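You operate a simulated robot arm through the tools that you are given. There is no shell and no other tool. Be economical: measure what you need, move in short steps, check, and stop when the job is done.

You run a simulated robot arm. Do the job below in one go: nothing can be reset, and whatever is moved stays where it is left.

TASK
Close the fridge door.

It is judged by the outcome, as a careful person would: the job done as asked, and still so three seconds after it is handed in. It fails if anything else is knocked over, pushed out of place, dropped, spilled or broken.

THE ROBOT
A 6-joint arm with a two-finger parallel gripper on a trunk, on a base that drives. Base frame: it is fixed to the floor where the robot stands at the start and does not move with it; the origin is under the middle of the robot, x ahead of it, y to its left, z up. Units: mm, degrees, N and s.
With the tool pointing down near the work surface it reaches from about 100 to 960 mm from the robot's upright axis, wherever it stands. Its first joint turns from -166.0 to 166.0 degrees. Places, roughly: fridge door [1400, -200, 1100]. Payload 3.43 kg.
The TCP is the grasp point between the finger pads, 34 mm short of the fingertips. In the tool frame z runs along the fingers and y along their closing line. The gripper opens to 128 mm. The fingers are 24 mm wide and 12 mm thick; the gripper's body (48 by 130 mm) begins 96 mm behind the TCP.
Orientation is that of the tool frame in the base frame, as a unit quaternion [w, x, y, z]. With the fingers straight down and closing along the base's y, the tool's x points along the base's -x, its y along +y and its z along -z.

THE INTERFACE
- The arm moves only by the tool jog_arm. Its argument "increments" is a list that holds one entry, the list of rows, each a list of 7 numbers: the shift along the tool's x, y, z in units of 25 mm (1.0 is 25 mm), then the turn, a rotation vector about the tool's x, y, z in units of 6 degrees (1.0 is 6 degrees), then the opening in per cent of the stroke, from 0 (shut) to 100 (fully open). In form: [[[dx, dy, dz, wx, wy, wz, claw], ...]]. A call has 1 to 8 rows; each row shifts and turns the commanded pose from where the row before left it, along the tool's axes as they then stand. A call with a number of a shift or a turn outside -1 to 1 is refused whole. Each row takes 0.2 s and may step no farther than 50 mm and 8.6 degrees from the row before; otherwise, or with a gripper value out of range, the whole call is refused. A pose out of reach is approached as far as the arm can. The call stops where the force on the tool passes 40 N (or 10 N more than at its start, if that is more) or the arm is blocked; 0.2 s more then pass. The fingers move at their own pace (about 153 mm/s each) and stop on an object; they squeeze with about 24 N. The grip force told is the motor's: it shows also when the fingers shut on nothing. Time passes only in rows, and 0.2 s behind the last, so rows that do not move let the fingers close. The reply holds the time, the measured pose of the TCP, the force on the tool along the base axes, the opening and the grip force, in the units named above and with some noise.
- Cameras (640 x 400 px; columns grow to the right, rows downward): "scene" is now at [173.8, 199.8, 1241.9]; the picture's right is [-0.37, -0.93, 0.00], its down [-0.14, 0.06, -0.99] and it looks along [0.92, -0.37, -0.15] (base axes); focal length 278 px, centre (320, 200). "wrist" rides on the gripper at [76, -11, -160] in the tool frame; the picture's right is [0.15, 0.99, 0.00], its down [-0.88, 0.13, -0.46] and it looks along [-0.45, 0.07, 0.89] (tool axes); focal length 234 px, centre (320, 200). There is no depth. A picture from a camera that has moved, and an enlarged one, comes with that camera's place and axes in the base frame and with its lens. The place of the scene camera against the robot may be out by one fixed shift of up to 18 mm in any direction.
- grab_frame(camera): a new picture of that camera. The clock stands still meanwhile.
- steer(legs): drives the robot by 1 to 6 legs, each [ahead, left, turn to the left] in mm, mm and degrees, along the robot's own axes; the way and the turn of a leg run together, so that a leg with both is an arc; at most 1500 mm and 180 degrees a leg. The arm and the cameras ride along, it lands a little off, and it stops where it bumps. It gives what a move gives.
- aim_head(pan, tilt): turns the head with the scene camera to pan (to the left, within 143 degrees either way) and tilt (down, from -29 to 69), counted from straight ahead of the robot. It gives what a move gives.
- inspect(camera, box): a new picture of the part [left, top, right, bottom] of that camera's present view, enlarged. The clock stands still meanwhile.
- close_job(): hands the job in; it is judged then, once.

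Work in short steps. Places have to be worked out from the pictures, the camera data and where the tool is seen: move nearer, look again, correct. Check each grasp and each placing, and mend what went wrong. You have 120 turns and 98 pictures in all, those below and enlarged ones among them. Open the gripper and draw the arm clear of the work before you hand the job in, unless the task says otherwise; then end with one line.

The tools are called after ">>>" by a JSON object that holds its "fn" and its "kwargs". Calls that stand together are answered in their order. jog_arm: Moves the arm, as the interface text tells. Its arguments: {"type":"object","properties":{"increments":{"type":"array","items":{"type":"array","items":{"type":"array","items":{"type":"number"}}}}},"required":["increments"]} The other tools are called the same way: steer (legs) drives the base; aim_head (pan, tilt) turns the head that bears the scene camera; grab_frame (camera) takes a picture; inspect (camera, box) takes an enlarged picture of a part of a camera's view; close_job () hands the job in.

At the start:

```text
clock: 0.0
eef_pos: [772.7, -151.6, 999.6]
ee_rot: [0.001, -0.001, 1.0, 0.0]
force: [0.2, -0.2, -0.1]
gripper_width: 127.9
grip_force: 0.1
robot x, y, heading: [-0.9, 1.0, -0.4]
head pan, tilt: [-21.9, 8.8]
```

scene: 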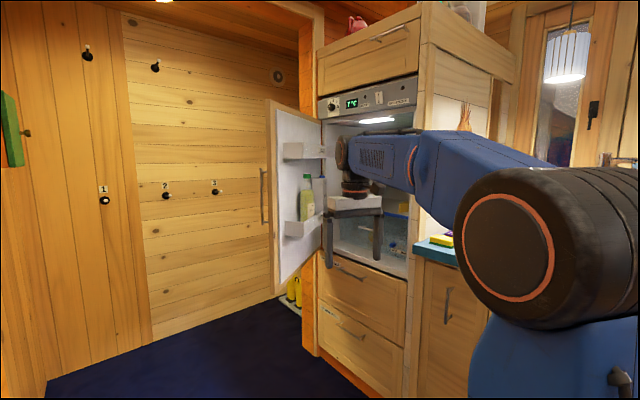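
wrist: 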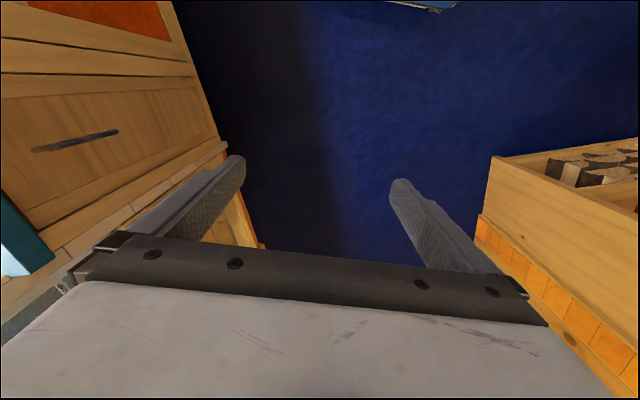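

The fridge front seems to face +y with its hinge at the far end, so the door has to be pushed toward -y from its outer side. I'll look around for free space first.

>>> {"fn": "aim_head", "kwargs": {"pan": 15, "tilt": 25}}

>>> {"fn": "grab_frame", "kwargs": {"camera": "scene"}}

>>> {"fn": "inspect", "kwargs": {"camera": "wrist", "box": [0, 0, 640, 400]}}

```text
clock: 1.0
eef_pos: [772.1, -151.2, 999.6]
ee_rot: [0.0, 0.0, 1.0, 0.0]
force: [-1.3, -0.3, -0.5]
gripper_width: 127.8
grip_force: 0.0
robot x, y, heading: [-1.2, 0.8, 0.0]
head pan, tilt: [15.0, 25.0]
```

```text
95 pictures are left
camera scene: at [176.7, 258.1, 1215.6], right [0.26, -0.97, 0.0], down [-0.41, -0.11, -0.91], along [0.88, 0.23, -0.42], focal length 278 px, centre (320, 200)
```

scene: 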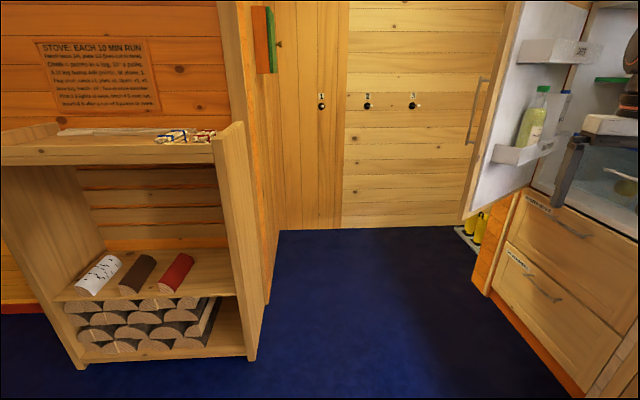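

```text
1.00 times, centred on (320, 200) of wrist
camera zoom: at [696.8, -165.4, 1160.6], right [-0.15, 0.99, 0.0], down [0.88, 0.13, 0.46], along [0.45, 0.07, -0.89], focal length 234 px, centre (320, 200)
```

zoom: 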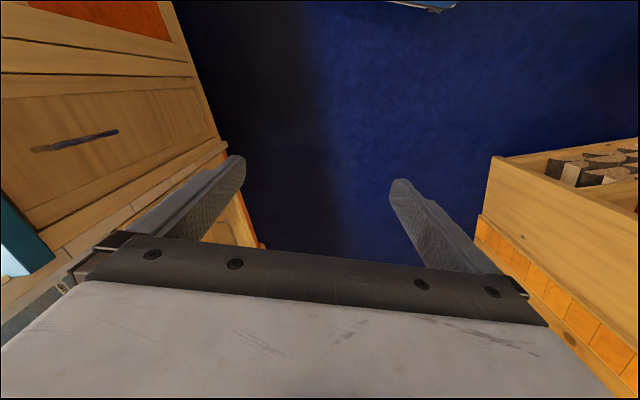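

The room is turned about 16° left from my frame: the cabinet front lies along (0.96, 0.27), the door is open about 60°, its free edge is near (1200, -15) and its hinge near (1640, -400). I'll shut the gripper, draw the arm in and raise it a little.

>>> {"fn": "jog_arm", "kwargs": {"increments": [[[1, 0, -0.5, 0, 0, 0, 0], [1, 0, -0.5, 0, 0, 0, 0], [1, 0, -0.5, 0, 0, 0, 0], [1, 0, -0.5, 0, 0, 0, 0], [1, 0, -0.5, 0, 0, 0, 0], [1, 0, -0.5, 0, 0, 0, 0], [1, 0, -0.5, 0, 0, 0, 0], [1, 0, -0.5, 0, 0, 0, 0]]]}}

>>> {"fn": "steer", "kwargs": {"legs": [[0, 0, 16]]}}

>>> {"fn": "aim_head", "kwargs": {"pan": -25, "tilt": 20}}

>>> {"fn": "grab_frame", "kwargs": {"camera": "scene"}}

```text
clock: 2.8
eef_pos: [574.0, -153.0, 1099.0]
ee_rot: [0.001, 0.0, 1.0, 0.0]
force: [-0.9, -0.1, -0.2]
gripper_width: 0.1
grip_force: 24.1
robot x, y, heading: [-0.7, -0.1, -0.3]
head pan, tilt: [15.0, 25.0]
```

```text
clock: 4.2
eef_pos: [593.7, 19.7, 1098.6]
ee_rot: [0.0, -0.146, 0.989, 0.001]
force: [-0.4, -0.3, 0.2]
gripper_width: 0.2
grip_force: 23.7
robot x, y, heading: [-2.8, 2.0, 16.9]
head pan, tilt: [15.0, 25.0]
```

```text
clock: 5.2
eef_pos: [593.4, 19.6, 1098.8]
ee_rot: [0.001, -0.146, 0.989, 0.0]
force: [0.7, 0.0, -0.7]
gripper_width: 0.3
grip_force: 23.2
robot x, y, heading: [-0.5, -0.6, 16.8]
head pan, tilt: [-25.0, 20.0]
```

```text
93 pictures are left
camera scene: at [112.8, 235.0, 1223.7], right [-0.14, -0.99, 0.0], down [-0.34, 0.05, -0.94], along [0.93, -0.13, -0.34], focal length 278 px, centre (320, 200)
```

scene: 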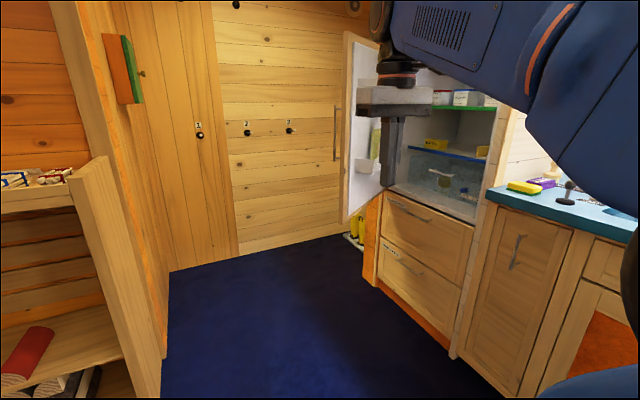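

The robot now lies along the corridor. I'll drive ahead 400 mm and look again.

>>> {"fn": "steer", "kwargs": {"legs": [[400, 0, 0]]}}

>>> {"fn": "grab_frame", "kwargs": {"camera": "scene"}}

```text
clock: 7.7
eef_pos: [971.2, 149.3, 1099.0]
ee_rot: [0.0, -0.156, 0.988, 0.0]
force: [1.0, -0.4, -0.1]
gripper_width: 0.0
grip_force: 24.3
robot x, y, heading: [375.6, 114.4, 17.8]
head pan, tilt: [-25.0, 20.0]
```

```text
92 pictures are left
camera scene: at [486.9, 354.6, 1223.7], right [-0.12, -0.99, 0.0], down [-0.34, 0.04, -0.94], along [0.93, -0.12, -0.34], focal length 278 px, centre (320, 200)
```

scene: 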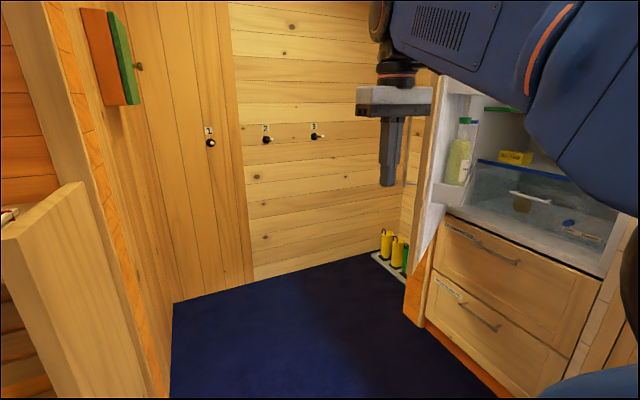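

I need the door's edge more exactly, so I'll zoom in on it.

>>> {"fn": "inspect", "kwargs": {"camera": "scene", "box": [340, 40, 500, 340]}}

>>> {"fn": "grab_frame", "kwargs": {"camera": "wrist"}}

```text
1.33 times, centred on (420, 190) of scene
camera zoom: at [486.9, 354.6, 1223.7], right [-0.12, -0.99, 0.0], down [-0.34, 0.04, -0.94], along [0.93, -0.12, -0.34], focal length 370 px, centre (187, 213)
```

zoom: 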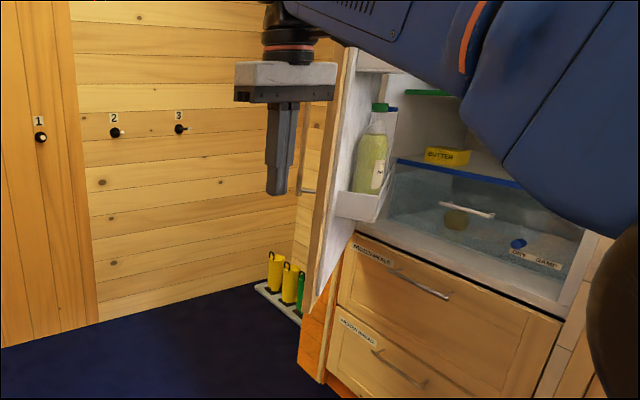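

```text
90 pictures are left
camera wrist: at [902.1, 112.7, 1259.1], right [-0.44, 0.9, 0.0], down [0.8, 0.39, 0.46], along [0.41, 0.2, -0.89], focal length 234 px, centre (320, 200)
```

wrist: 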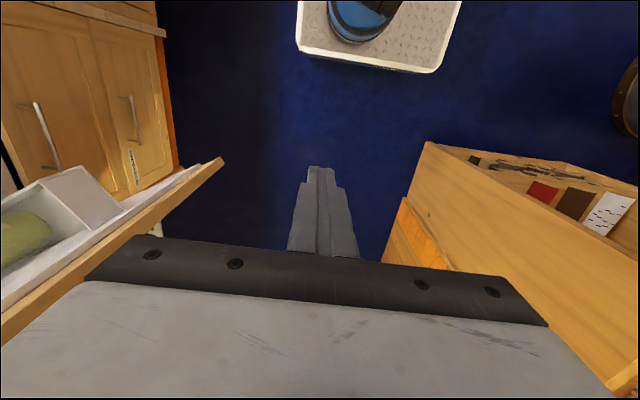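

The wrist view puts the door's lower free corner near (1128, -4, 757). The gripper is clear on its outer side, so I'll drive ahead another 300 mm to put the tool beyond the edge.

>>> {"fn": "steer", "kwargs": {"legs": [[300, 0, 0]]}}

>>> {"fn": "aim_head", "kwargs": {"pan": -45, "tilt": 15}}

>>> {"fn": "grab_frame", "kwargs": {"camera": "scene"}}

>>> {"fn": "grab_frame", "kwargs": {"camera": "wrist"}}

```text
clock: 9.8
eef_pos: [1261.7, 246.9, 1097.1]
ee_rot: [0.0, -0.159, 0.987, 0.0]
force: [-0.1, -0.7, 0.0]
gripper_width: 0.0
grip_force: 24.3
robot x, y, heading: [671.4, 217.7, 18.2]
head pan, tilt: [-25.0, 20.0]
```

```text
clock: 10.6
eef_pos: [1261.2, 245.5, 1098.0]
ee_rot: [0.0, -0.158, 0.987, 0.0]
force: [0.7, -0.3, 0.2]
gripper_width: 0.0
grip_force: 24.3
robot x, y, heading: [666.6, 213.5, 18.3]
head pan, tilt: [-45.0, 15.0]
```

```text
89 pictures are left
camera scene: at [767.2, 418.8, 1231.8], right [-0.45, -0.89, 0.0], down [-0.23, 0.12, -0.97], along [0.86, -0.43, -0.26], focal length 278 px, centre (320, 200)
```

scene: 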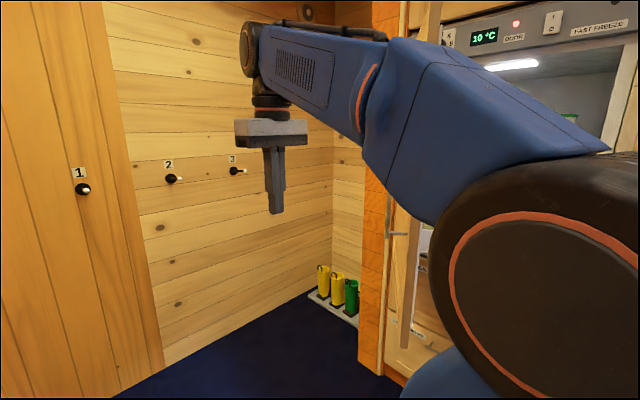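

```text
88 pictures are left
camera wrist: at [1192.9, 210.6, 1259.1], right [-0.45, 0.89, 0.0], down [0.8, 0.4, 0.46], along [0.41, 0.2, -0.89], focal length 234 px, centre (320, 200)
```

wrist: 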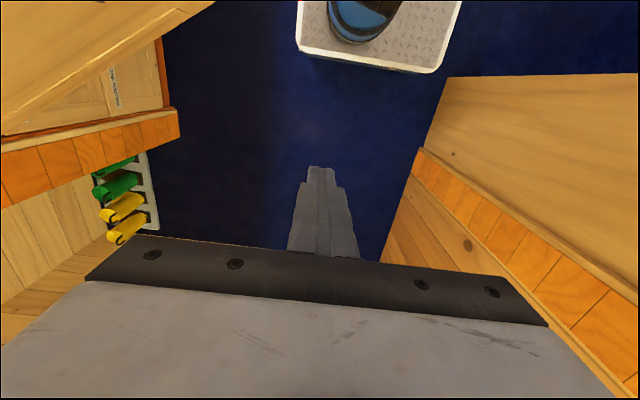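

The tool is past the free edge. From here the arm would cross the door's tip, so I'll draw it in to centre, drive farther ahead, and turn to face the door's outer side squarely.

>>> {"fn": "jog_arm", "kwargs": {"increments": [[[0.9, 0.75, 0, 0, 0, 0, 0], [0.9, 0.75, 0, 0, 0, 0, 0], [0.9, 0.75, 0, 0, 0, 0, 0], [0.9, 0.75, 0, 0, 0, 0, 0], [0.9, 0.75, 0, 0, 0, 0, 0], [0.9, 0.75, 0, 0, 0, 0, 0], [0.9, 0.75, 0, 0, 0, 0, 0], [0.9, 0.75, 0, 0, 0, 0, 0]]]}}

>>> {"fn": "steer", "kwargs": {"legs": [[550, 0, 0]]}}

>>> {"fn": "steer", "kwargs": {"legs": [[0, 0, -50]]}}

>>> {"fn": "grab_frame", "kwargs": {"camera": "scene"}}

>>> {"fn": "grab_frame", "kwargs": {"camera": "wrist"}}

```text
clock: 12.4
eef_pos: [1043.6, 332.3, 1097.1]
ee_rot: [0.0, -0.158, 0.987, 0.0]
force: [0.9, -0.4, -0.2]
gripper_width: 0.0
grip_force: 23.9
robot x, y, heading: [670.1, 215.4, 18.5]
head pan, tilt: [-45.0, 15.0]
```

```text
clock: 15.6
eef_pos: [1568.5, 496.7, 1096.4]
ee_rot: [0.0, -0.154, 0.988, 0.0]
force: [0.1, 0.1, 0.7]
gripper_width: 0.0
grip_force: 23.7
robot x, y, heading: [1190.7, 381.0, 17.6]
head pan, tilt: [-45.0, 15.0]
```

```text
clock: 18.1
eef_pos: [1513.8, 160.2, 1097.1]
ee_rot: [0.0, 0.22, 0.976, 0.0]
force: [-0.5, 0.7, -0.6]
gripper_width: 0.0
grip_force: 24.1
robot x, y, heading: [1160.8, 330.4, -25.6]
head pan, tilt: [-45.0, 15.0]
stopped in leg 1: the robot was blocked; the commanded pose is now the measured one
```

```text
87 pictures are left
camera scene: at [1364.3, 422.5, 1231.8], right [-0.94, -0.33, 0.0], down [-0.09, 0.24, -0.97], along [0.32, -0.91, -0.26], focal length 278 px, centre (320, 200)
```

scene: 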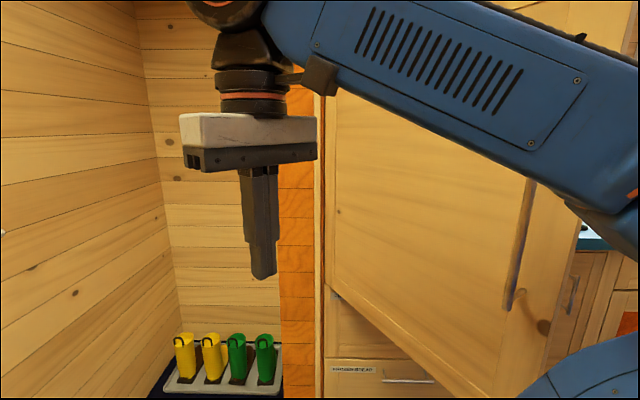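

```text
86 pictures are left
camera wrist: at [1439.5, 180.0, 1257.7], right [0.29, 0.96, 0.0], down [0.85, -0.26, 0.46], along [0.44, -0.13, -0.89], focal length 234 px, centre (320, 200)
```

wrist: 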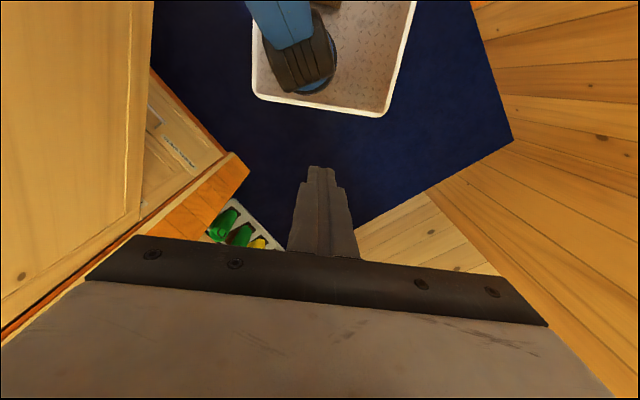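

The turn was blocked. I'll look to the left-rear and right to see what touches.

>>> {"fn": "aim_head", "kwargs": {"pan": -95, "tilt": 45}}

>>> {"fn": "grab_frame", "kwargs": {"camera": "scene"}}

>>> {"fn": "aim_head", "kwargs": {"pan": 110, "tilt": 45}}

>>> {"fn": "grab_frame", "kwargs": {"camera": "scene"}}

```text
clock: 19.3
eef_pos: [1513.0, 158.4, 1098.2]
ee_rot: [0.0, 0.22, 0.976, 0.0]
force: [0.4, 0.5, 0.6]
gripper_width: 0.3
grip_force: 24.1
robot x, y, heading: [1157.3, 328.8, -25.4]
head pan, tilt: [-95.0, 45.0]
```

```text
85 pictures are left
camera scene: at [1291.9, 440.4, 1185.1], right [-0.86, 0.51, 0.0], down [0.36, 0.61, -0.71], along [-0.36, -0.61, -0.71], focal length 278 px, centre (320, 200)
```

scene: 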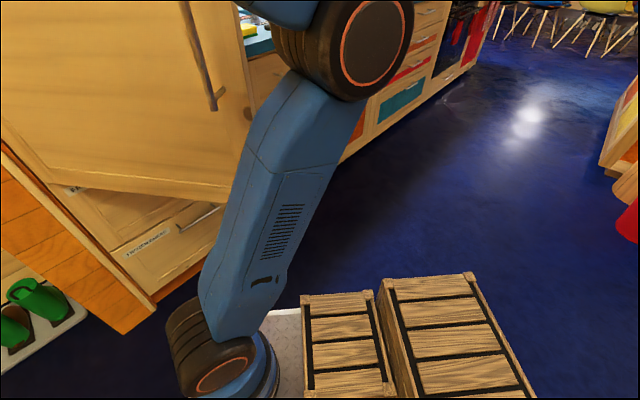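

```text
clock: 22.3
eef_pos: [1513.3, 160.2, 1097.1]
ee_rot: [0.0, 0.22, 0.975, 0.001]
force: [-0.1, 1.0, -0.2]
gripper_width: 0.3
grip_force: 23.9
robot x, y, heading: [1158.9, 330.4, -25.7]
head pan, tilt: [110.0, 45.0]
```

```text
84 pictures are left
camera scene: at [1340.9, 591.4, 1185.0], right [1.0, -0.1, 0.0], down [-0.07, -0.7, -0.71], along [0.07, 0.7, -0.71], focal length 278 px, centre (320, 200)
```

scene: 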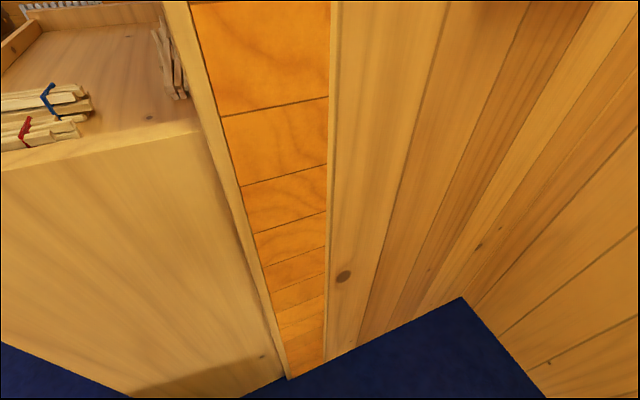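

I'll check the rear-left corner of the base.

>>> {"fn": "aim_head", "kwargs": {"pan": 140, "tilt": 60}}

>>> {"fn": "grab_frame", "kwargs": {"camera": "scene"}}

>>> {"fn": "aim_head", "kwargs": {"pan": -140, "tilt": 60}}

>>> {"fn": "grab_frame", "kwargs": {"camera": "scene"}}

```text
clock: 23.3
eef_pos: [1513.0, 159.0, 1097.0]
ee_rot: [0.0, 0.22, 0.976, -0.001]
force: [-0.6, 0.2, 0.1]
gripper_width: 0.0
grip_force: 24.0
robot x, y, heading: [1157.7, 330.9, -25.4]
head pan, tilt: [140.0, 60.0]
```

```text
83 pictures are left
camera scene: at [1305.5, 571.2, 1165.6], right [0.91, 0.41, 0.0], down [0.36, -0.79, -0.5], along [-0.21, 0.46, -0.87], focal length 278 px, centre (320, 200)
```

scene: 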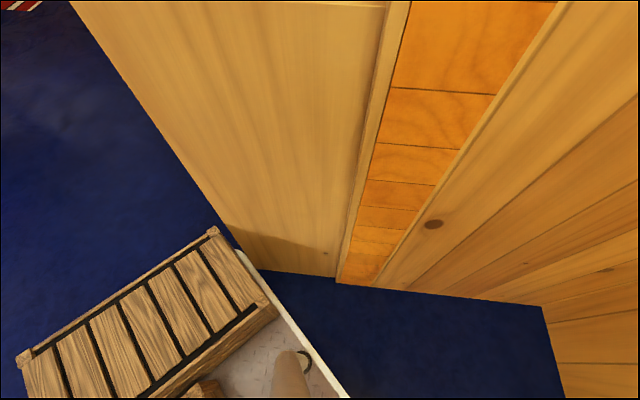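

```text
clock: 27.1
eef_pos: [1513.3, 159.2, 1096.5]
ee_rot: [0.0, 0.221, 0.975, 0.0]
force: [0.0, -0.7, -0.4]
gripper_width: 0.0
grip_force: 23.9
robot x, y, heading: [1155.9, 332.0, -25.7]
head pan, tilt: [-140.0, 60.0]
```

```text
82 pictures are left
camera scene: at [1268.6, 493.8, 1165.5], right [-0.25, 0.97, 0.0], down [0.84, 0.22, -0.5], along [-0.48, -0.13, -0.87], focal length 278 px, centre (320, 200)
```

scene: 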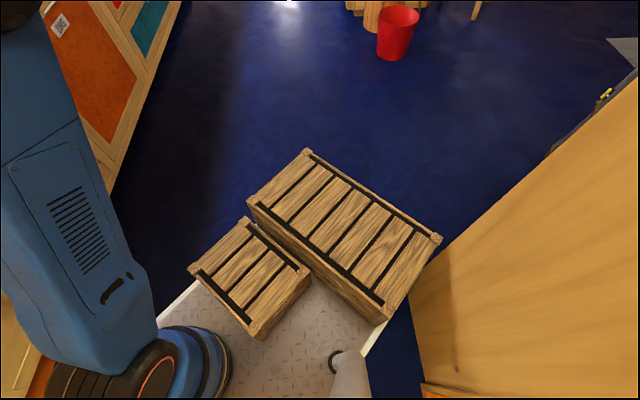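

The rear-left base corner bumps the shelf panel. I'll slide forward and left, away from it, and then turn the rest of the way to face the door.

>>> {"fn": "steer", "kwargs": {"legs": [[100, 0, 0], [50, 60, 0]]}}

>>> {"fn": "steer", "kwargs": {"legs": [[0, 0, -40]]}}

>>> {"fn": "aim_head", "kwargs": {"pan": -30, "tilt": 25}}

>>> {"fn": "grab_frame", "kwargs": {"camera": "scene"}}

>>> {"fn": "grab_frame", "kwargs": {"camera": "wrist"}}

```text
clock: 28.9
eef_pos: [1675.1, 150.5, 1096.8]
ee_rot: [0.0, 0.218, 0.976, 0.0]
force: [0.1, 0.6, -0.6]
gripper_width: 0.0
grip_force: 24.6
robot x, y, heading: [1323.3, 320.1, -25.2]
head pan, tilt: [-140.0, 60.0]
```

```text
clock: 31.2
eef_pos: [1484.0, -36.1, 1096.9]
ee_rot: [0.001, 0.535, 0.845, -0.001]
force: [0.5, -0.1, 0.7]
gripper_width: 0.2
grip_force: 23.7
robot x, y, heading: [1316.2, 322.1, -64.7]
head pan, tilt: [-140.0, 60.0]
```

```text
clock: 33.0
eef_pos: [1485.3, -36.2, 1097.1]
ee_rot: [0.001, 0.535, 0.845, 0.0]
force: [0.4, 0.4, 0.5]
gripper_width: 0.1
grip_force: 24.2
robot x, y, heading: [1318.5, 322.0, -64.6]
head pan, tilt: [-30.0, 25.0]
```

```text
81 pictures are left
camera scene: at [1552.6, 266.0, 1215.6], right [-1.0, 0.08, 0.0], down [0.04, 0.42, -0.91], along [-0.07, -0.9, -0.42], focal length 278 px, centre (320, 200)
```

scene: 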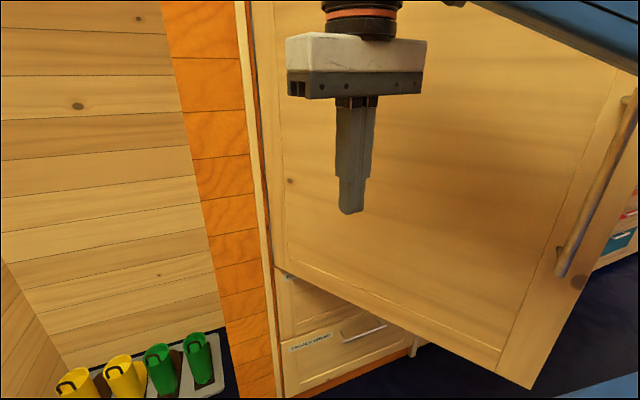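

```text
80 pictures are left
camera wrist: at [1442.2, 26.1, 1257.8], right [0.83, 0.56, 0.0], down [0.49, -0.74, 0.46], along [0.25, -0.38, -0.89], focal length 234 px, centre (320, 200)
```

wrist: 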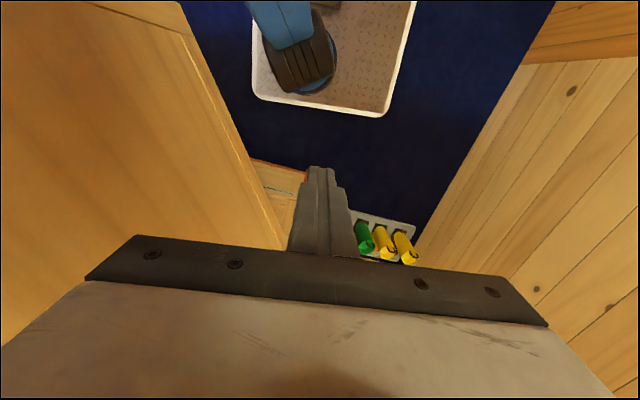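

The door face is clear, with the hinge near room position u≈1470 and the tip near 1150. The arm needs room to extend, so I'll slide the base left, away from the door, and turn to face the outer face along its normal.

>>> {"fn": "steer", "kwargs": {"legs": [[66, 0, 0], [0, 289, 0]]}}

>>> {"fn": "steer", "kwargs": {"legs": [[0, 0, -45]]}}

>>> {"fn": "grab_frame", "kwargs": {"camera": "scene"}}

>>> {"fn": "grab_frame", "kwargs": {"camera": "wrist"}}

```text
clock: 35.6
eef_pos: [1778.2, 26.5, 1096.2]
ee_rot: [0.0, 0.536, 0.844, 0.0]
force: [1.1, 0.6, 0.0]
gripper_width: 0.1
grip_force: 23.9
robot x, y, heading: [1615.2, 386.2, -64.8]
head pan, tilt: [-30.0, 25.0]
```

```text
clock: 38.2
eef_pos: [1467.3, 19.0, 1097.2]
ee_rot: [0.0, 0.825, 0.565, -0.001]
force: [0.5, 0.1, -0.5]
gripper_width: 0.0
grip_force: 24.4
robot x, y, heading: [1613.4, 385.9, -111.2]
head pan, tilt: [-30.0, 25.0]
```

```text
79 pictures are left
camera scene: at [1724.7, 187.4, 1215.6], right [-0.63, 0.78, 0.0], down [0.33, 0.26, -0.91], along [-0.71, -0.57, -0.42], focal length 278 px, centre (320, 200)
```

scene: 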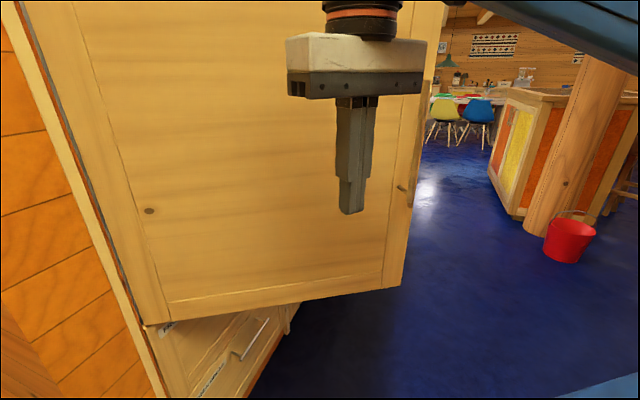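

```text
78 pictures are left
camera wrist: at [1483.9, 91.7, 1257.8], right [0.98, -0.22, 0.0], down [-0.2, -0.87, 0.46], along [-0.1, -0.44, -0.89], focal length 234 px, centre (320, 200)
```

wrist: 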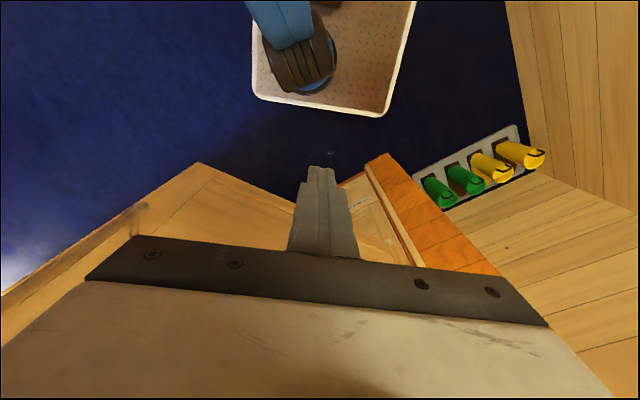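

The tool now faces the outer face of the door, about 165 mm away, with the handle well to the right. I'll tilt the fingers forward in place.

>>> {"fn": "jog_arm", "kwargs": {"increments": [[[0, 0, 0, 0, -1, 0, 0], [0, 0, 0, 0, -1, 0, 0], [0, 0, 0, 0, -1, 0, 0], [0, 0, 0, 0, -1, 0, 0], [0, 0, 0, 0, -1, 0, 0], [0, 0, 0, 0, -1, 0, 0], [0, 0, 0, 0, -1, 0, 0], [0, 0, 0, 0, -1, 0, 0]]]}}

>>> {"fn": "grab_frame", "kwargs": {"camera": "scene"}}

```text
clock: 40.0
eef_pos: [1465.7, -22.9, 1092.0]
ee_rot: [0.231, 0.753, 0.516, -0.336]
force: [0.0, -0.1, 0.1]
gripper_width: 0.0
grip_force: 23.6
out of reach, approached as far as the arm can: row 6, 7, 8
robot x, y, heading: [1616.8, 384.8, -111.4]
head pan, tilt: [-30.0, 25.0]
```

```text
77 pictures are left
camera scene: at [1724.5, 187.4, 1215.6], right [-0.63, 0.78, 0.0], down [0.33, 0.26, -0.91], along [-0.71, -0.57, -0.42], focal length 278 px, centre (320, 200)
```

scene: 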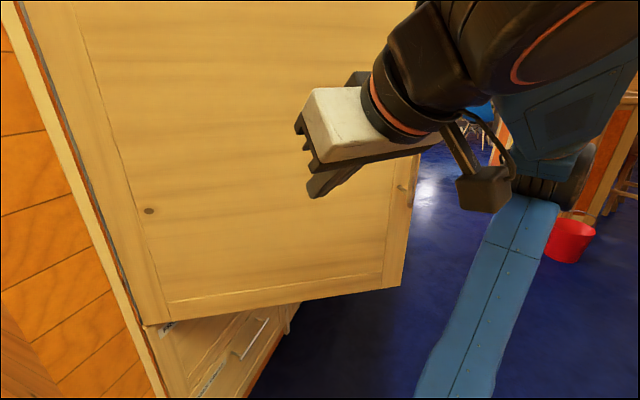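

The arm tilted most of the way and is clear of the door. Next I move ahead and slightly right, toward the door, in a short step.

>>> {"fn": "jog_arm", "kwargs": {"increments": [[[-0.6, -0.29, 0.7, 0, 0, 0, 0], [-0.6, -0.29, 0.7, 0, 0, 0, 0], [-0.6, -0.29, 0.7, 0, 0, 0, 0]]]}}

>>> {"fn": "grab_frame", "kwargs": {"camera": "scene"}}

>>> {"fn": "grab_frame", "kwargs": {"camera": "wrist"}}

```text
clock: 40.8
eef_pos: [1466.5, -80.8, 1090.2]
ee_rot: [0.262, 0.7, 0.587, -0.311]
force: [-4.4, -2.0, -1.2]
gripper_width: 0.1
grip_force: 24.2
robot x, y, heading: [1614.7, 380.3, -111.1]
head pan, tilt: [-30.0, 25.0]
```

```text
76 pictures are left
camera scene: at [1724.6, 187.4, 1215.6], right [-0.63, 0.78, 0.0], down [0.33, 0.26, -0.91], along [-0.71, -0.57, -0.42], focal length 278 px, centre (320, 200)
```

scene: 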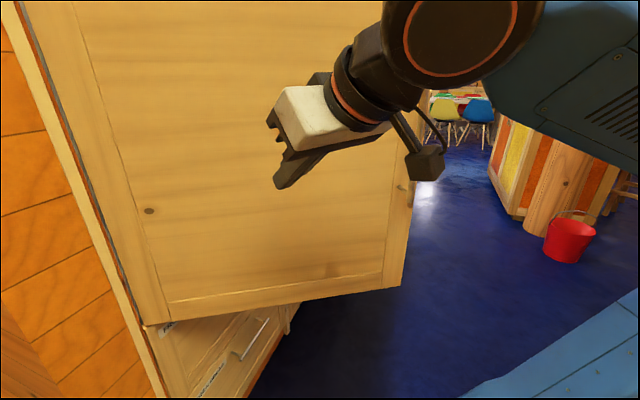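

```text
75 pictures are left
camera wrist: at [1485.0, 86.8, 1141.7], right [0.99, -0.08, -0.11], down [0.08, -0.27, 0.96], along [-0.1, -0.96, -0.26], focal length 234 px, centre (320, 200)
```

wrist: 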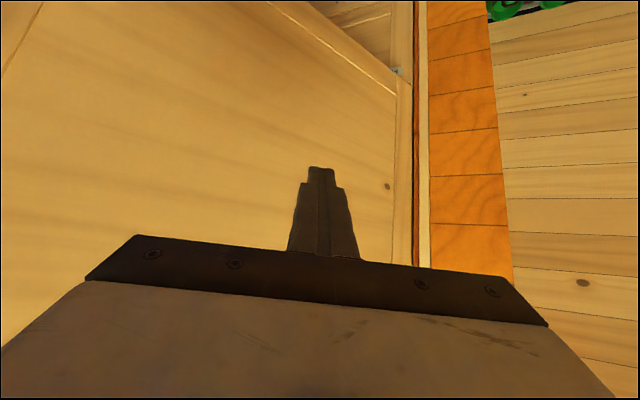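

The tip is still about 65 mm short and rather toward the hinge. I'll shift right along the door, toward the handle side, for better leverage.

>>> {"fn": "jog_arm", "kwargs": {"increments": [[[0, -1, 0, 0, 0, 0, 0], [0, -1, 0, 0, 0, 0, 0], [0, -1, 0, 0, 0, 0, 0], [0, -1, 0, 0, 0, 0, 0]]]}}

>>> {"fn": "grab_frame", "kwargs": {"camera": "scene"}}

```text
clock: 41.8
eef_pos: [1530.9, -61.8, 1091.4]
ee_rot: [0.354, 0.452, 0.793, -0.202]
force: [-4.9, 0.3, 0.5]
gripper_width: 0.0
grip_force: 23.8
robot x, y, heading: [1611.9, 385.8, -111.2]
head pan, tilt: [-30.0, 25.0]
```

```text
74 pictures are left
camera scene: at [1724.7, 187.5, 1215.6], right [-0.63, 0.78, 0.0], down [0.33, 0.26, -0.91], along [-0.71, -0.57, -0.42], focal length 278 px, centre (320, 200)
```

scene: 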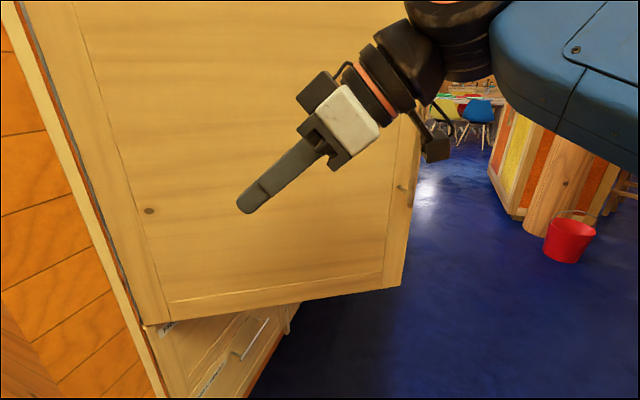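

The arm is swinging through an awkward close-in configuration. I'll wait one null row to see where it settles.

>>> {"fn": "jog_arm", "kwargs": {"increments": [[[0, 0, 0, 0, 0, 0, 0]]]}}

```text
clock: 42.2
eef_pos: [1442.4, -74.7, 1090.3]
ee_rot: [0.308, 0.597, 0.692, -0.266]
force: [-5.2, 2.1, 0.7]
gripper_width: 0.3
grip_force: 24.0
robot x, y, heading: [1613.3, 385.6, -111.1]
head pan, tilt: [-30.0, 25.0]
```

>>> {"fn": "jog_arm", "kwargs": {"increments": [[[0, 0, 0, 0, 0, 0, 0], [0, 0, 0, 0, 0, 0, 0], [0, 0, 0, 0, 0, 0, 0]]]}}

>>> {"fn": "grab_frame", "kwargs": {"camera": "scene"}}

```text
clock: 43.0
eef_pos: [1327.9, -34.7, 1092.9]
ee_rot: [0.235, 0.75, 0.52, -0.336]
force: [-1.1, -0.8, -0.4]
gripper_width: 0.0
grip_force: 24.4
robot x, y, heading: [1613.6, 388.7, -111.4]
head pan, tilt: [-30.0, 25.0]
```

```text
73 pictures are left
camera scene: at [1720.6, 195.4, 1217.5], right [-0.63, 0.78, -0.01], down [0.33, 0.26, -0.91], along [-0.7, -0.57, -0.42], focal length 278 px, centre (320, 200)
```

scene: 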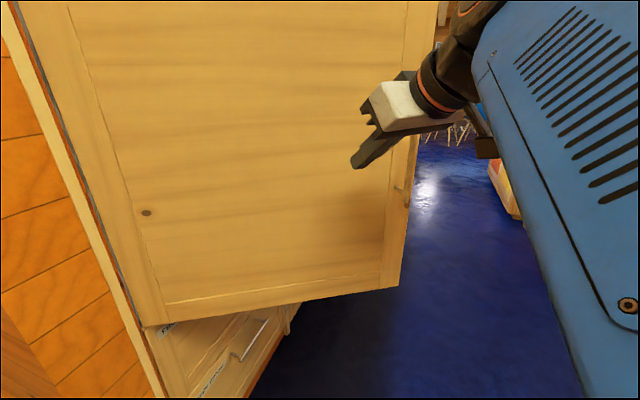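

Settled at (1328, -35), with the tip almost on the door about 410 mm from the hinge. I'll now push gently along the door's normal.

>>> {"fn": "jog_arm", "kwargs": {"increments": [[[-0.4, -0.2, 0.45, 0, 0, 0, 0], [-0.4, -0.2, 0.45, 0, 0, 0, 0], [-0.4, -0.2, 0.45, 0, 0, 0, 0], [-0.4, -0.2, 0.45, 0, 0, 0, 0]]]}}

>>> {"fn": "grab_frame", "kwargs": {"camera": "scene"}}

```text
clock: 44.0
eef_pos: [1285.9, -91.3, 1089.6]
ee_rot: [0.229, 0.754, 0.516, -0.336]
force: [-0.6, -0.4, 1.3]
gripper_width: 0.0
grip_force: 23.7
robot x, y, heading: [1612.0, 382.1, -111.2]
head pan, tilt: [-30.0, 25.0]
```

```text
72 pictures are left
camera scene: at [1724.9, 187.4, 1215.6], right [-0.63, 0.78, 0.0], down [0.33, 0.26, -0.91], along [-0.71, -0.57, -0.42], focal length 278 px, centre (320, 200)
```

scene: 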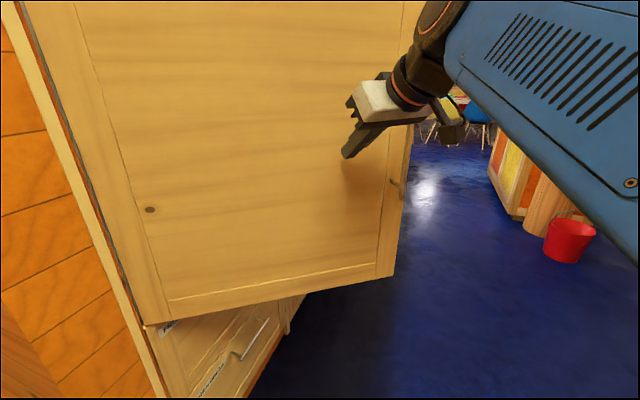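

The door is moving with low force. I'll continue along the arc.

>>> {"fn": "jog_arm", "kwargs": {"increments": [[[-0.43, -0.1, 0.48, 0, 0, 0, 0], [-0.43, -0.08, 0.48, 0, 0, 0, 0], [-0.43, -0.05, 0.48, 0, 0, 0, 0], [-0.43, 0, 0.48, 0, 0, 0, 0], [-0.43, 0, 0.48, 0, 0, 0, 0], [-0.43, 0.05, 0.48, 0, 0, 0, 0], [-0.43, 0.08, 0.48, 0, 0, 0, 0], [-0.43, 0.1, 0.48, 0, 0, 0, 0]]]}}

>>> {"fn": "grab_frame", "kwargs": {"camera": "scene"}}

```text
clock: 45.8
eef_pos: [1241.1, -214.4, 1087.8]
ee_rot: [0.23, 0.754, 0.516, -0.336]
force: [-0.6, 0.6, 0.5]
gripper_width: 0.1
grip_force: 24.0
robot x, y, heading: [1608.9, 385.7, -111.2]
head pan, tilt: [-30.0, 25.0]
```

```text
71 pictures are left
camera scene: at [1724.8, 187.4, 1215.6], right [-0.63, 0.78, 0.0], down [0.33, 0.26, -0.91], along [-0.71, -0.57, -0.42], focal length 278 px, centre (320, 200)
```

scene: 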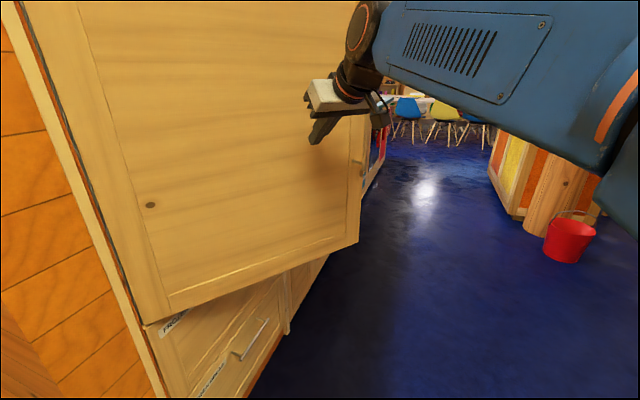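

About 29° remains. I'll keep following the arc, bearing more to the left.

>>> {"fn": "jog_arm", "kwargs": {"increments": [[[-0.42, 0.1, 0.47, 0, 0, 0, 0], [-0.42, 0.12, 0.47, 0, 0, 0, 0], [-0.42, 0.15, 0.47, 0, 0, 0, 0], [-0.42, 0.18, 0.47, 0, 0, 0, 0], [-0.41, 0.2, 0.46, 0, 0, 0, 0], [-0.41, 0.22, 0.46, 0, 0, 0, 0], [-0.41, 0.25, 0.46, 0, 0, 0, 0], [-0.41, 0.27, 0.46, 0, 0, 0, 0]]]}}

>>> {"fn": "grab_frame", "kwargs": {"camera": "scene"}}

```text
clock: 47.6
eef_pos: [1231.1, -343.3, 1086.6]
ee_rot: [0.23, 0.754, 0.516, -0.335]
force: [0.3, 1.1, 0.2]
gripper_width: 0.2
grip_force: 24.2
robot x, y, heading: [1614.5, 383.8, -111.2]
head pan, tilt: [-30.0, 25.0]
```

```text
70 pictures are left
camera scene: at [1724.7, 187.4, 1215.6], right [-0.63, 0.78, 0.0], down [0.33, 0.26, -0.91], along [-0.71, -0.57, -0.42], focal length 278 px, centre (320, 200)
```

scene: 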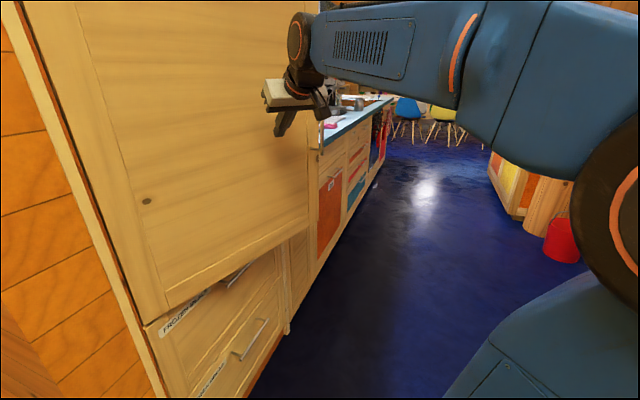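

About 11° remains. I'll push slower for the final part.

>>> {"fn": "jog_arm", "kwargs": {"increments": [[[-0.29, 0.23, 0.32, 0, 0, 0, 0], [-0.29, 0.24, 0.32, 0, 0, 0, 0], [-0.29, 0.25, 0.32, 0, 0, 0, 0], [-0.28, 0.26, 0.31, 0, 0, 0, 0], [-0.28, 0.28, 0.31, 0, 0, 0, 0], [-0.2, 0.2, 0.22, 0, 0, 0, 0], [-0.2, 0.2, 0.22, 0, 0, 0, 0]]]}}

>>> {"fn": "grab_frame", "kwargs": {"camera": "scene"}}

```text
clock: 49.2
eef_pos: [1244.2, -422.2, 1088.7]
ee_rot: [0.23, 0.754, 0.516, -0.336]
force: [0.3, -0.5, 0.7]
gripper_width: 0.0
grip_force: 24.6
robot x, y, heading: [1611.2, 387.2, -111.2]
head pan, tilt: [-30.0, 25.0]
```

```text
69 pictures are left
camera scene: at [1724.7, 187.4, 1215.6], right [-0.63, 0.78, 0.0], down [0.33, 0.26, -0.91], along [-0.71, -0.57, -0.42], focal length 278 px, centre (320, 200)
```

scene: 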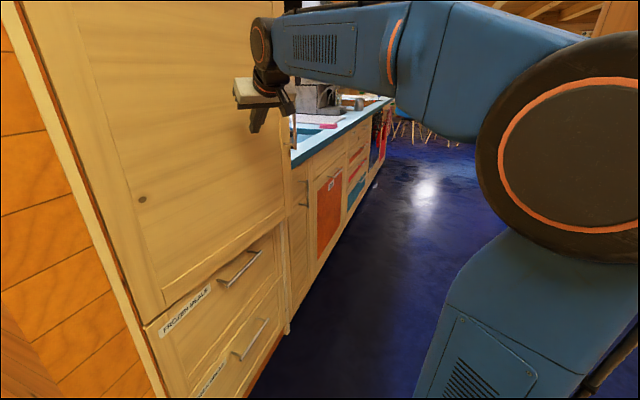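

It is nearly shut, with no contact resistance yet. I'll continue slowly until the force rises.

>>> {"fn": "jog_arm", "kwargs": {"increments": [[[-0.14, 0.14, 0.155, 0, 0, 0, 0], [-0.14, 0.14, 0.155, 0, 0, 0, 0], [-0.14, 0.14, 0.155, 0, 0, 0, 0], [-0.14, 0.14, 0.155, 0, 0, 0, 0], [-0.14, 0.14, 0.155, 0, 0, 0, 0], [-0.14, 0.14, 0.155, 0, 0, 0, 0], [-0.14, 0.14, 0.155, 0, 0, 0, 0]]]}}

>>> {"fn": "grab_frame", "kwargs": {"camera": "scene"}}

```text
clock: 50.8
eef_pos: [1252.6, -465.9, 1088.8]
ee_rot: [0.23, 0.753, 0.516, -0.336]
force: [-0.3, 0.1, 0.3]
gripper_width: 0.0
grip_force: 24.3
robot x, y, heading: [1615.3, 387.8, -111.3]
head pan, tilt: [-30.0, 25.0]
```

```text
68 pictures are left
camera scene: at [1724.7, 187.4, 1215.6], right [-0.63, 0.78, 0.0], down [0.33, 0.26, -0.91], along [-0.71, -0.57, -0.42], focal length 278 px, centre (320, 200)
```

scene: 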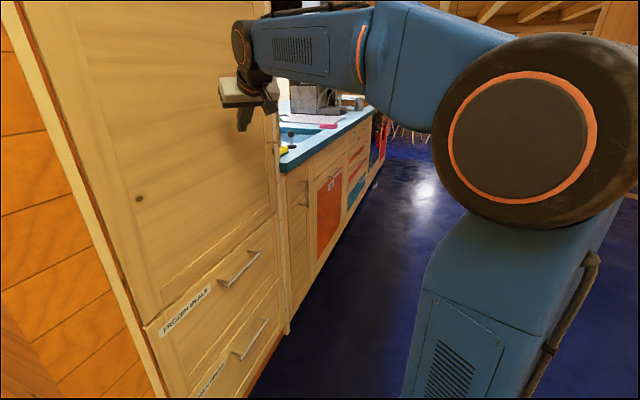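

The edge is now almost in line with the drawer fronts. I'll keep pushing slowly.

>>> {"fn": "jog_arm", "kwargs": {"increments": [[[-0.14, 0.14, 0.155, 0, 0, 0, 0], [-0.14, 0.14, 0.155, 0, 0, 0, 0], [-0.14, 0.14, 0.155, 0, 0, 0, 0], [-0.14, 0.14, 0.155, 0, 0, 0, 0], [-0.14, 0.14, 0.155, 0, 0, 0, 0], [-0.14, 0.14, 0.155, 0, 0, 0, 0]]]}}

>>> {"fn": "grab_frame", "kwargs": {"camera": "scene"}}

>>> {"fn": "inspect", "kwargs": {"camera": "scene", "box": [140, 120, 340, 345]}}

```text
clock: 51.4
eef_pos: [1254.8, -473.5, 1090.0]
ee_rot: [0.228, 0.755, 0.516, -0.335]
force: [-0.9, 16.5, 3.5]
gripper_width: 0.0
grip_force: 24.0
robot x, y, heading: [1616.3, 385.3, -111.3]
head pan, tilt: [-30.0, 25.0]
stopped in row 3: the force on the tool passed its limit (the readings are from after the stop); the commanded pose is now the measured one
```

```text
67 pictures are left
camera scene: at [1724.5, 188.6, 1215.7], right [-0.63, 0.78, 0.0], down [0.33, 0.26, -0.91], along [-0.71, -0.57, -0.42], focal length 278 px, centre (320, 200)
```

scene: 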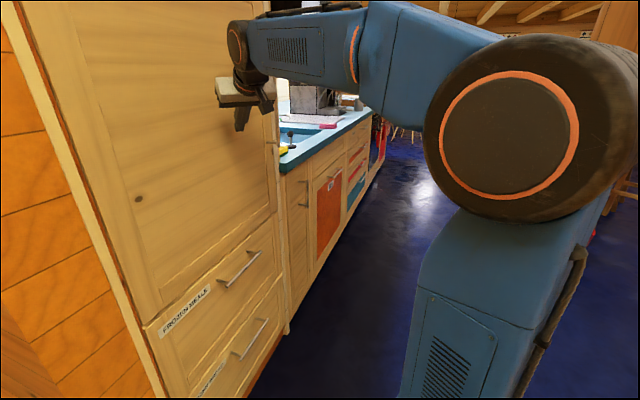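

```text
1.78 times, centred on (240, 232) of scene
camera zoom: at [1724.5, 188.6, 1215.7], right [-0.63, 0.78, 0.0], down [0.33, 0.26, -0.91], along [-0.71, -0.57, -0.42], focal length 494 px, centre (462, 142)
```

zoom: 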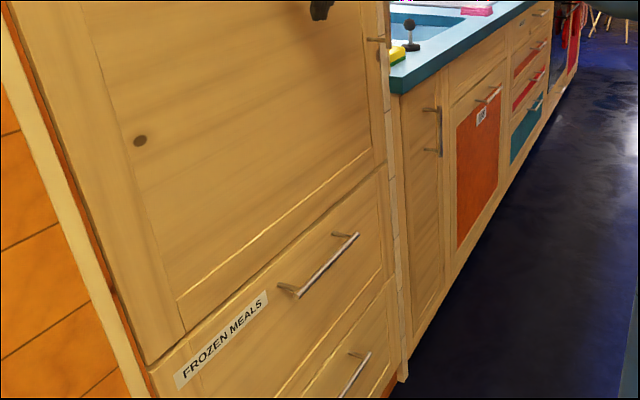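

The force rose to the limit and the door lies flush with the drawer fronts below. I'll back off along the tool's own line, opposite to the approach, and check that it stays shut.

>>> {"fn": "jog_arm", "kwargs": {"increments": [[[0.3, 0, -0.33, 0, 0, 0, 0], [0.5, 0, -0.6, 0, 0, 0, 0], [0.6, 0, -0.7, 0, 0, 0, 0], [0.6, 0, -0.7, 0, 0, 0, 0], [0.6, 0, -0.7, 0, 0, 0, 0], [0.6, 0, -0.7, 0, 0, 0, 0], [0.6, 0, -0.7, 0, 0, 0, 100], [0.6, 0, -0.7, 0, 0, 0, 100]]]}}

>>> {"fn": "steer", "kwargs": {"legs": [[0, 150, 0]]}}

>>> {"fn": "aim_head", "kwargs": {"pan": -20, "tilt": 10}}

>>> {"fn": "grab_frame", "kwargs": {"camera": "scene"}}

```text
clock: 53.2
eef_pos: [1315.7, -315.4, 1091.5]
ee_rot: [0.227, 0.755, 0.517, -0.335]
force: [0.6, -0.4, 0.3]
gripper_width: 128.1
grip_force: 0.0
robot x, y, heading: [1611.2, 381.8, -111.1]
head pan, tilt: [-30.0, 25.0]
```

```text
clock: 54.6
eef_pos: [1449.8, -367.3, 1091.0]
ee_rot: [0.227, 0.756, 0.514, -0.336]
force: [-11.2, 9.8, -0.3]
gripper_width: 120.8
grip_force: 0.0
robot x, y, heading: [1756.5, 332.7, -111.3]
head pan, tilt: [-30.0, 25.0]
```

```text
clock: 55.4
eef_pos: [1448.7, -366.3, 1091.6]
ee_rot: [0.227, 0.756, 0.514, -0.336]
force: [-9.0, 8.3, 1.4]
gripper_width: 121.6
grip_force: 0.1
robot x, y, heading: [1753.5, 330.5, -111.7]
head pan, tilt: [-20.0, 10.0]
```

```text
65 pictures are left
camera scene: at [1871.7, 121.1, 1240.0], right [-0.75, 0.66, 0.0], down [0.12, 0.13, -0.98], along [-0.65, -0.74, -0.17], focal length 278 px, centre (320, 200)
```

scene: 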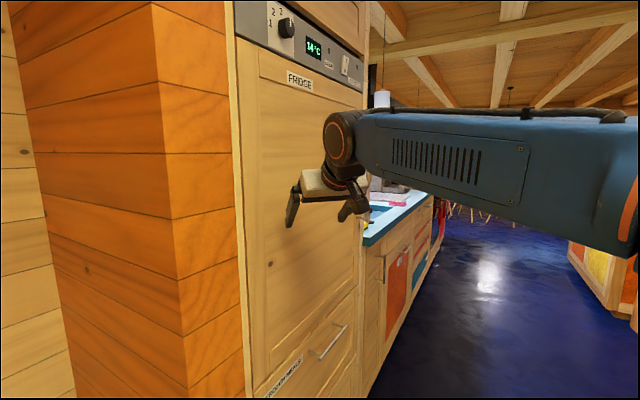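

The left finger now lightly touches the door near the hinge side. I'll draw the arm back and up away from it.

>>> {"fn": "jog_arm", "kwargs": {"increments": [[[0.5, 0, -0.6, 0, 0, 0, 100], [0.6, 0, -0.7, 0, 0, 0, 100], [0.6, 0, -0.7, 0, 0, 0, 100], [0.6, 0, -0.7, 0, 0, 0, 100], [0.6, 0, -0.7, 0, 0, 0, 100], [0.6, 0, -0.7, 0, 0, 0, 100]]]}}

>>> {"fn": "grab_frame", "kwargs": {"camera": "scene"}}

>>> {"fn": "inspect", "kwargs": {"camera": "scene", "box": [200, 40, 420, 400]}}

```text
clock: 56.8
eef_pos: [1500.1, -242.8, 1096.2]
ee_rot: [0.226, 0.757, 0.513, -0.335]
force: [-0.6, -0.6, -0.3]
gripper_width: 127.9
grip_force: 0.1
robot x, y, heading: [1751.9, 331.2, -111.5]
head pan, tilt: [-20.0, 10.0]
```

```text
64 pictures are left
camera scene: at [1872.2, 120.6, 1239.9], right [-0.75, 0.66, 0.0], down [0.12, 0.13, -0.98], along [-0.65, -0.74, -0.17], focal length 278 px, centre (320, 200)
```

scene: 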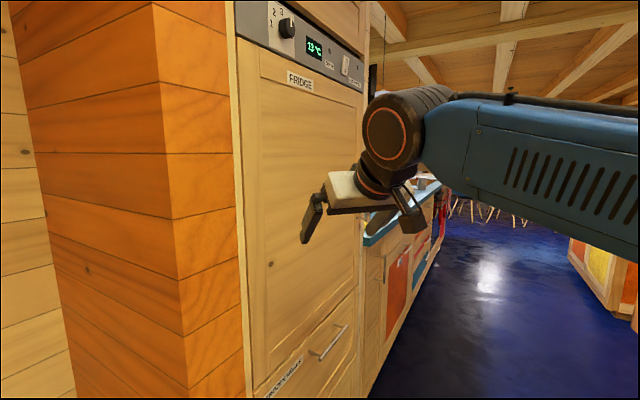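

```text
1.11 times, centred on (310, 220) of scene
camera zoom: at [1872.2, 120.6, 1239.9], right [-0.75, 0.66, 0.0], down [0.12, 0.13, -0.98], along [-0.65, -0.74, -0.17], focal length 308 px, centre (331, 178)
```

zoom: 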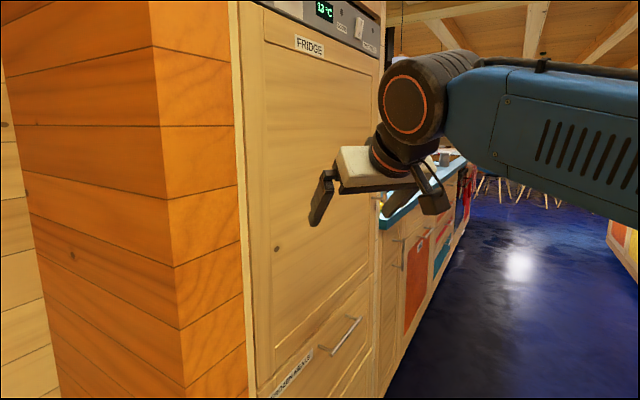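

The door looks flush. The panel had a red door light earlier, so I'll check that it is out.

>>> {"fn": "inspect", "kwargs": {"camera": "scene", "box": [230, 0, 390, 100]}}

>>> {"fn": "aim_head", "kwargs": {"pan": 5, "tilt": 10}}

>>> {"fn": "grab_frame", "kwargs": {"camera": "scene"}}

>>> {"fn": "grab_frame", "kwargs": {"camera": "wrist"}}

```text
4.00 times, centred on (310, 50) of scene
camera zoom: at [1872.2, 120.6, 1239.9], right [-0.75, 0.66, 0.0], down [0.12, 0.13, -0.98], along [-0.65, -0.74, -0.17], focal length 1111 px, centre (360, 800)
```

zoom: 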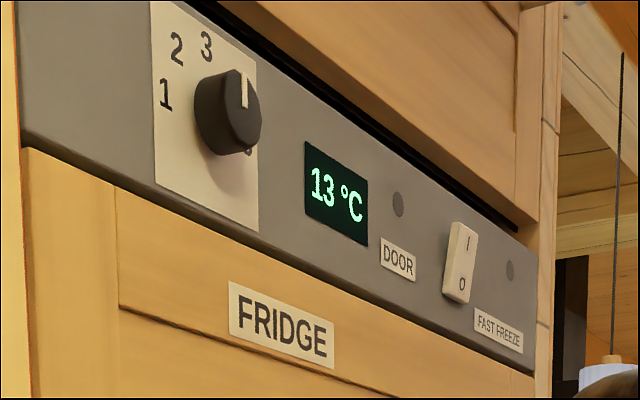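

```text
clock: 57.6
eef_pos: [1500.2, -241.4, 1096.4]
ee_rot: [0.227, 0.756, 0.515, -0.336]
force: [-0.4, 1.0, -0.6]
gripper_width: 128.3
grip_force: 0.0
robot x, y, heading: [1751.9, 333.3, -111.8]
head pan, tilt: [5.0, 10.0]
```

```text
61 pictures are left
camera scene: at [1907.3, 101.2, 1240.0], right [-0.96, 0.29, 0.0], down [0.05, 0.17, -0.98], along [-0.28, -0.94, -0.17], focal length 278 px, centre (320, 200)
```

scene: 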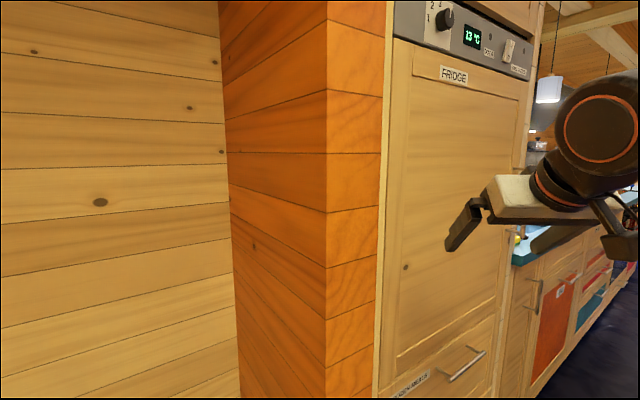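

```text
60 pictures are left
camera wrist: at [1552.0, -82.1, 1149.9], right [0.96, -0.27, -0.11], down [0.03, -0.29, 0.96], along [-0.29, -0.92, -0.26], focal length 234 px, centre (320, 200)
```

wrist: 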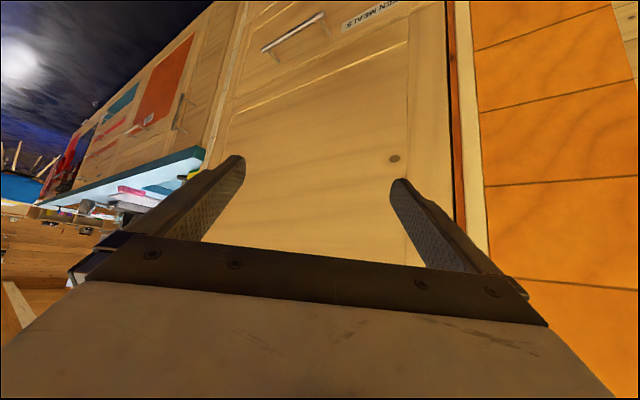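

The door light is out and the door is flush. One last look at the floor items by the wall, since the base is near them.

>>> {"fn": "aim_head", "kwargs": {"pan": 15, "tilt": 55}}

>>> {"fn": "grab_frame", "kwargs": {"camera": "scene"}}

```text
clock: 58.8
eef_pos: [1500.5, -241.0, 1098.9]
ee_rot: [0.227, 0.756, 0.513, -0.336]
force: [0.1, -0.5, 0.0]
gripper_width: 128.1
grip_force: 0.1
robot x, y, heading: [1753.5, 326.9, -111.7]
head pan, tilt: [15.0, 55.0]
```

```text
59 pictures are left
camera scene: at [1925.6, 118.6, 1171.7], right [-0.99, 0.11, 0.0], down [0.09, 0.81, -0.57], along [-0.07, -0.57, -0.82], focal length 278 px, centre (320, 200)
```

scene: 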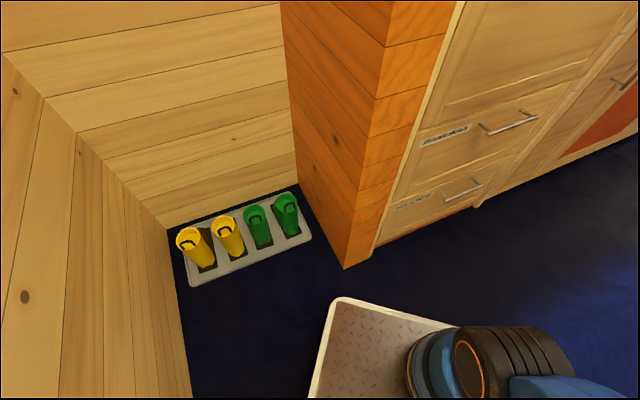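

The boots by the wall stand undisturbed, the door is shut and the arm is clear with the gripper open. I'm handing the job in.

>>> {"fn": "close_job", "kwargs": {}}

```text
The job is handed in.
```

The fridge door is closed: it sits flush with the drawer fronts and the panel's red door light is out. On the way in, the base bumped the firewood shelf once; it looked undisturbed.
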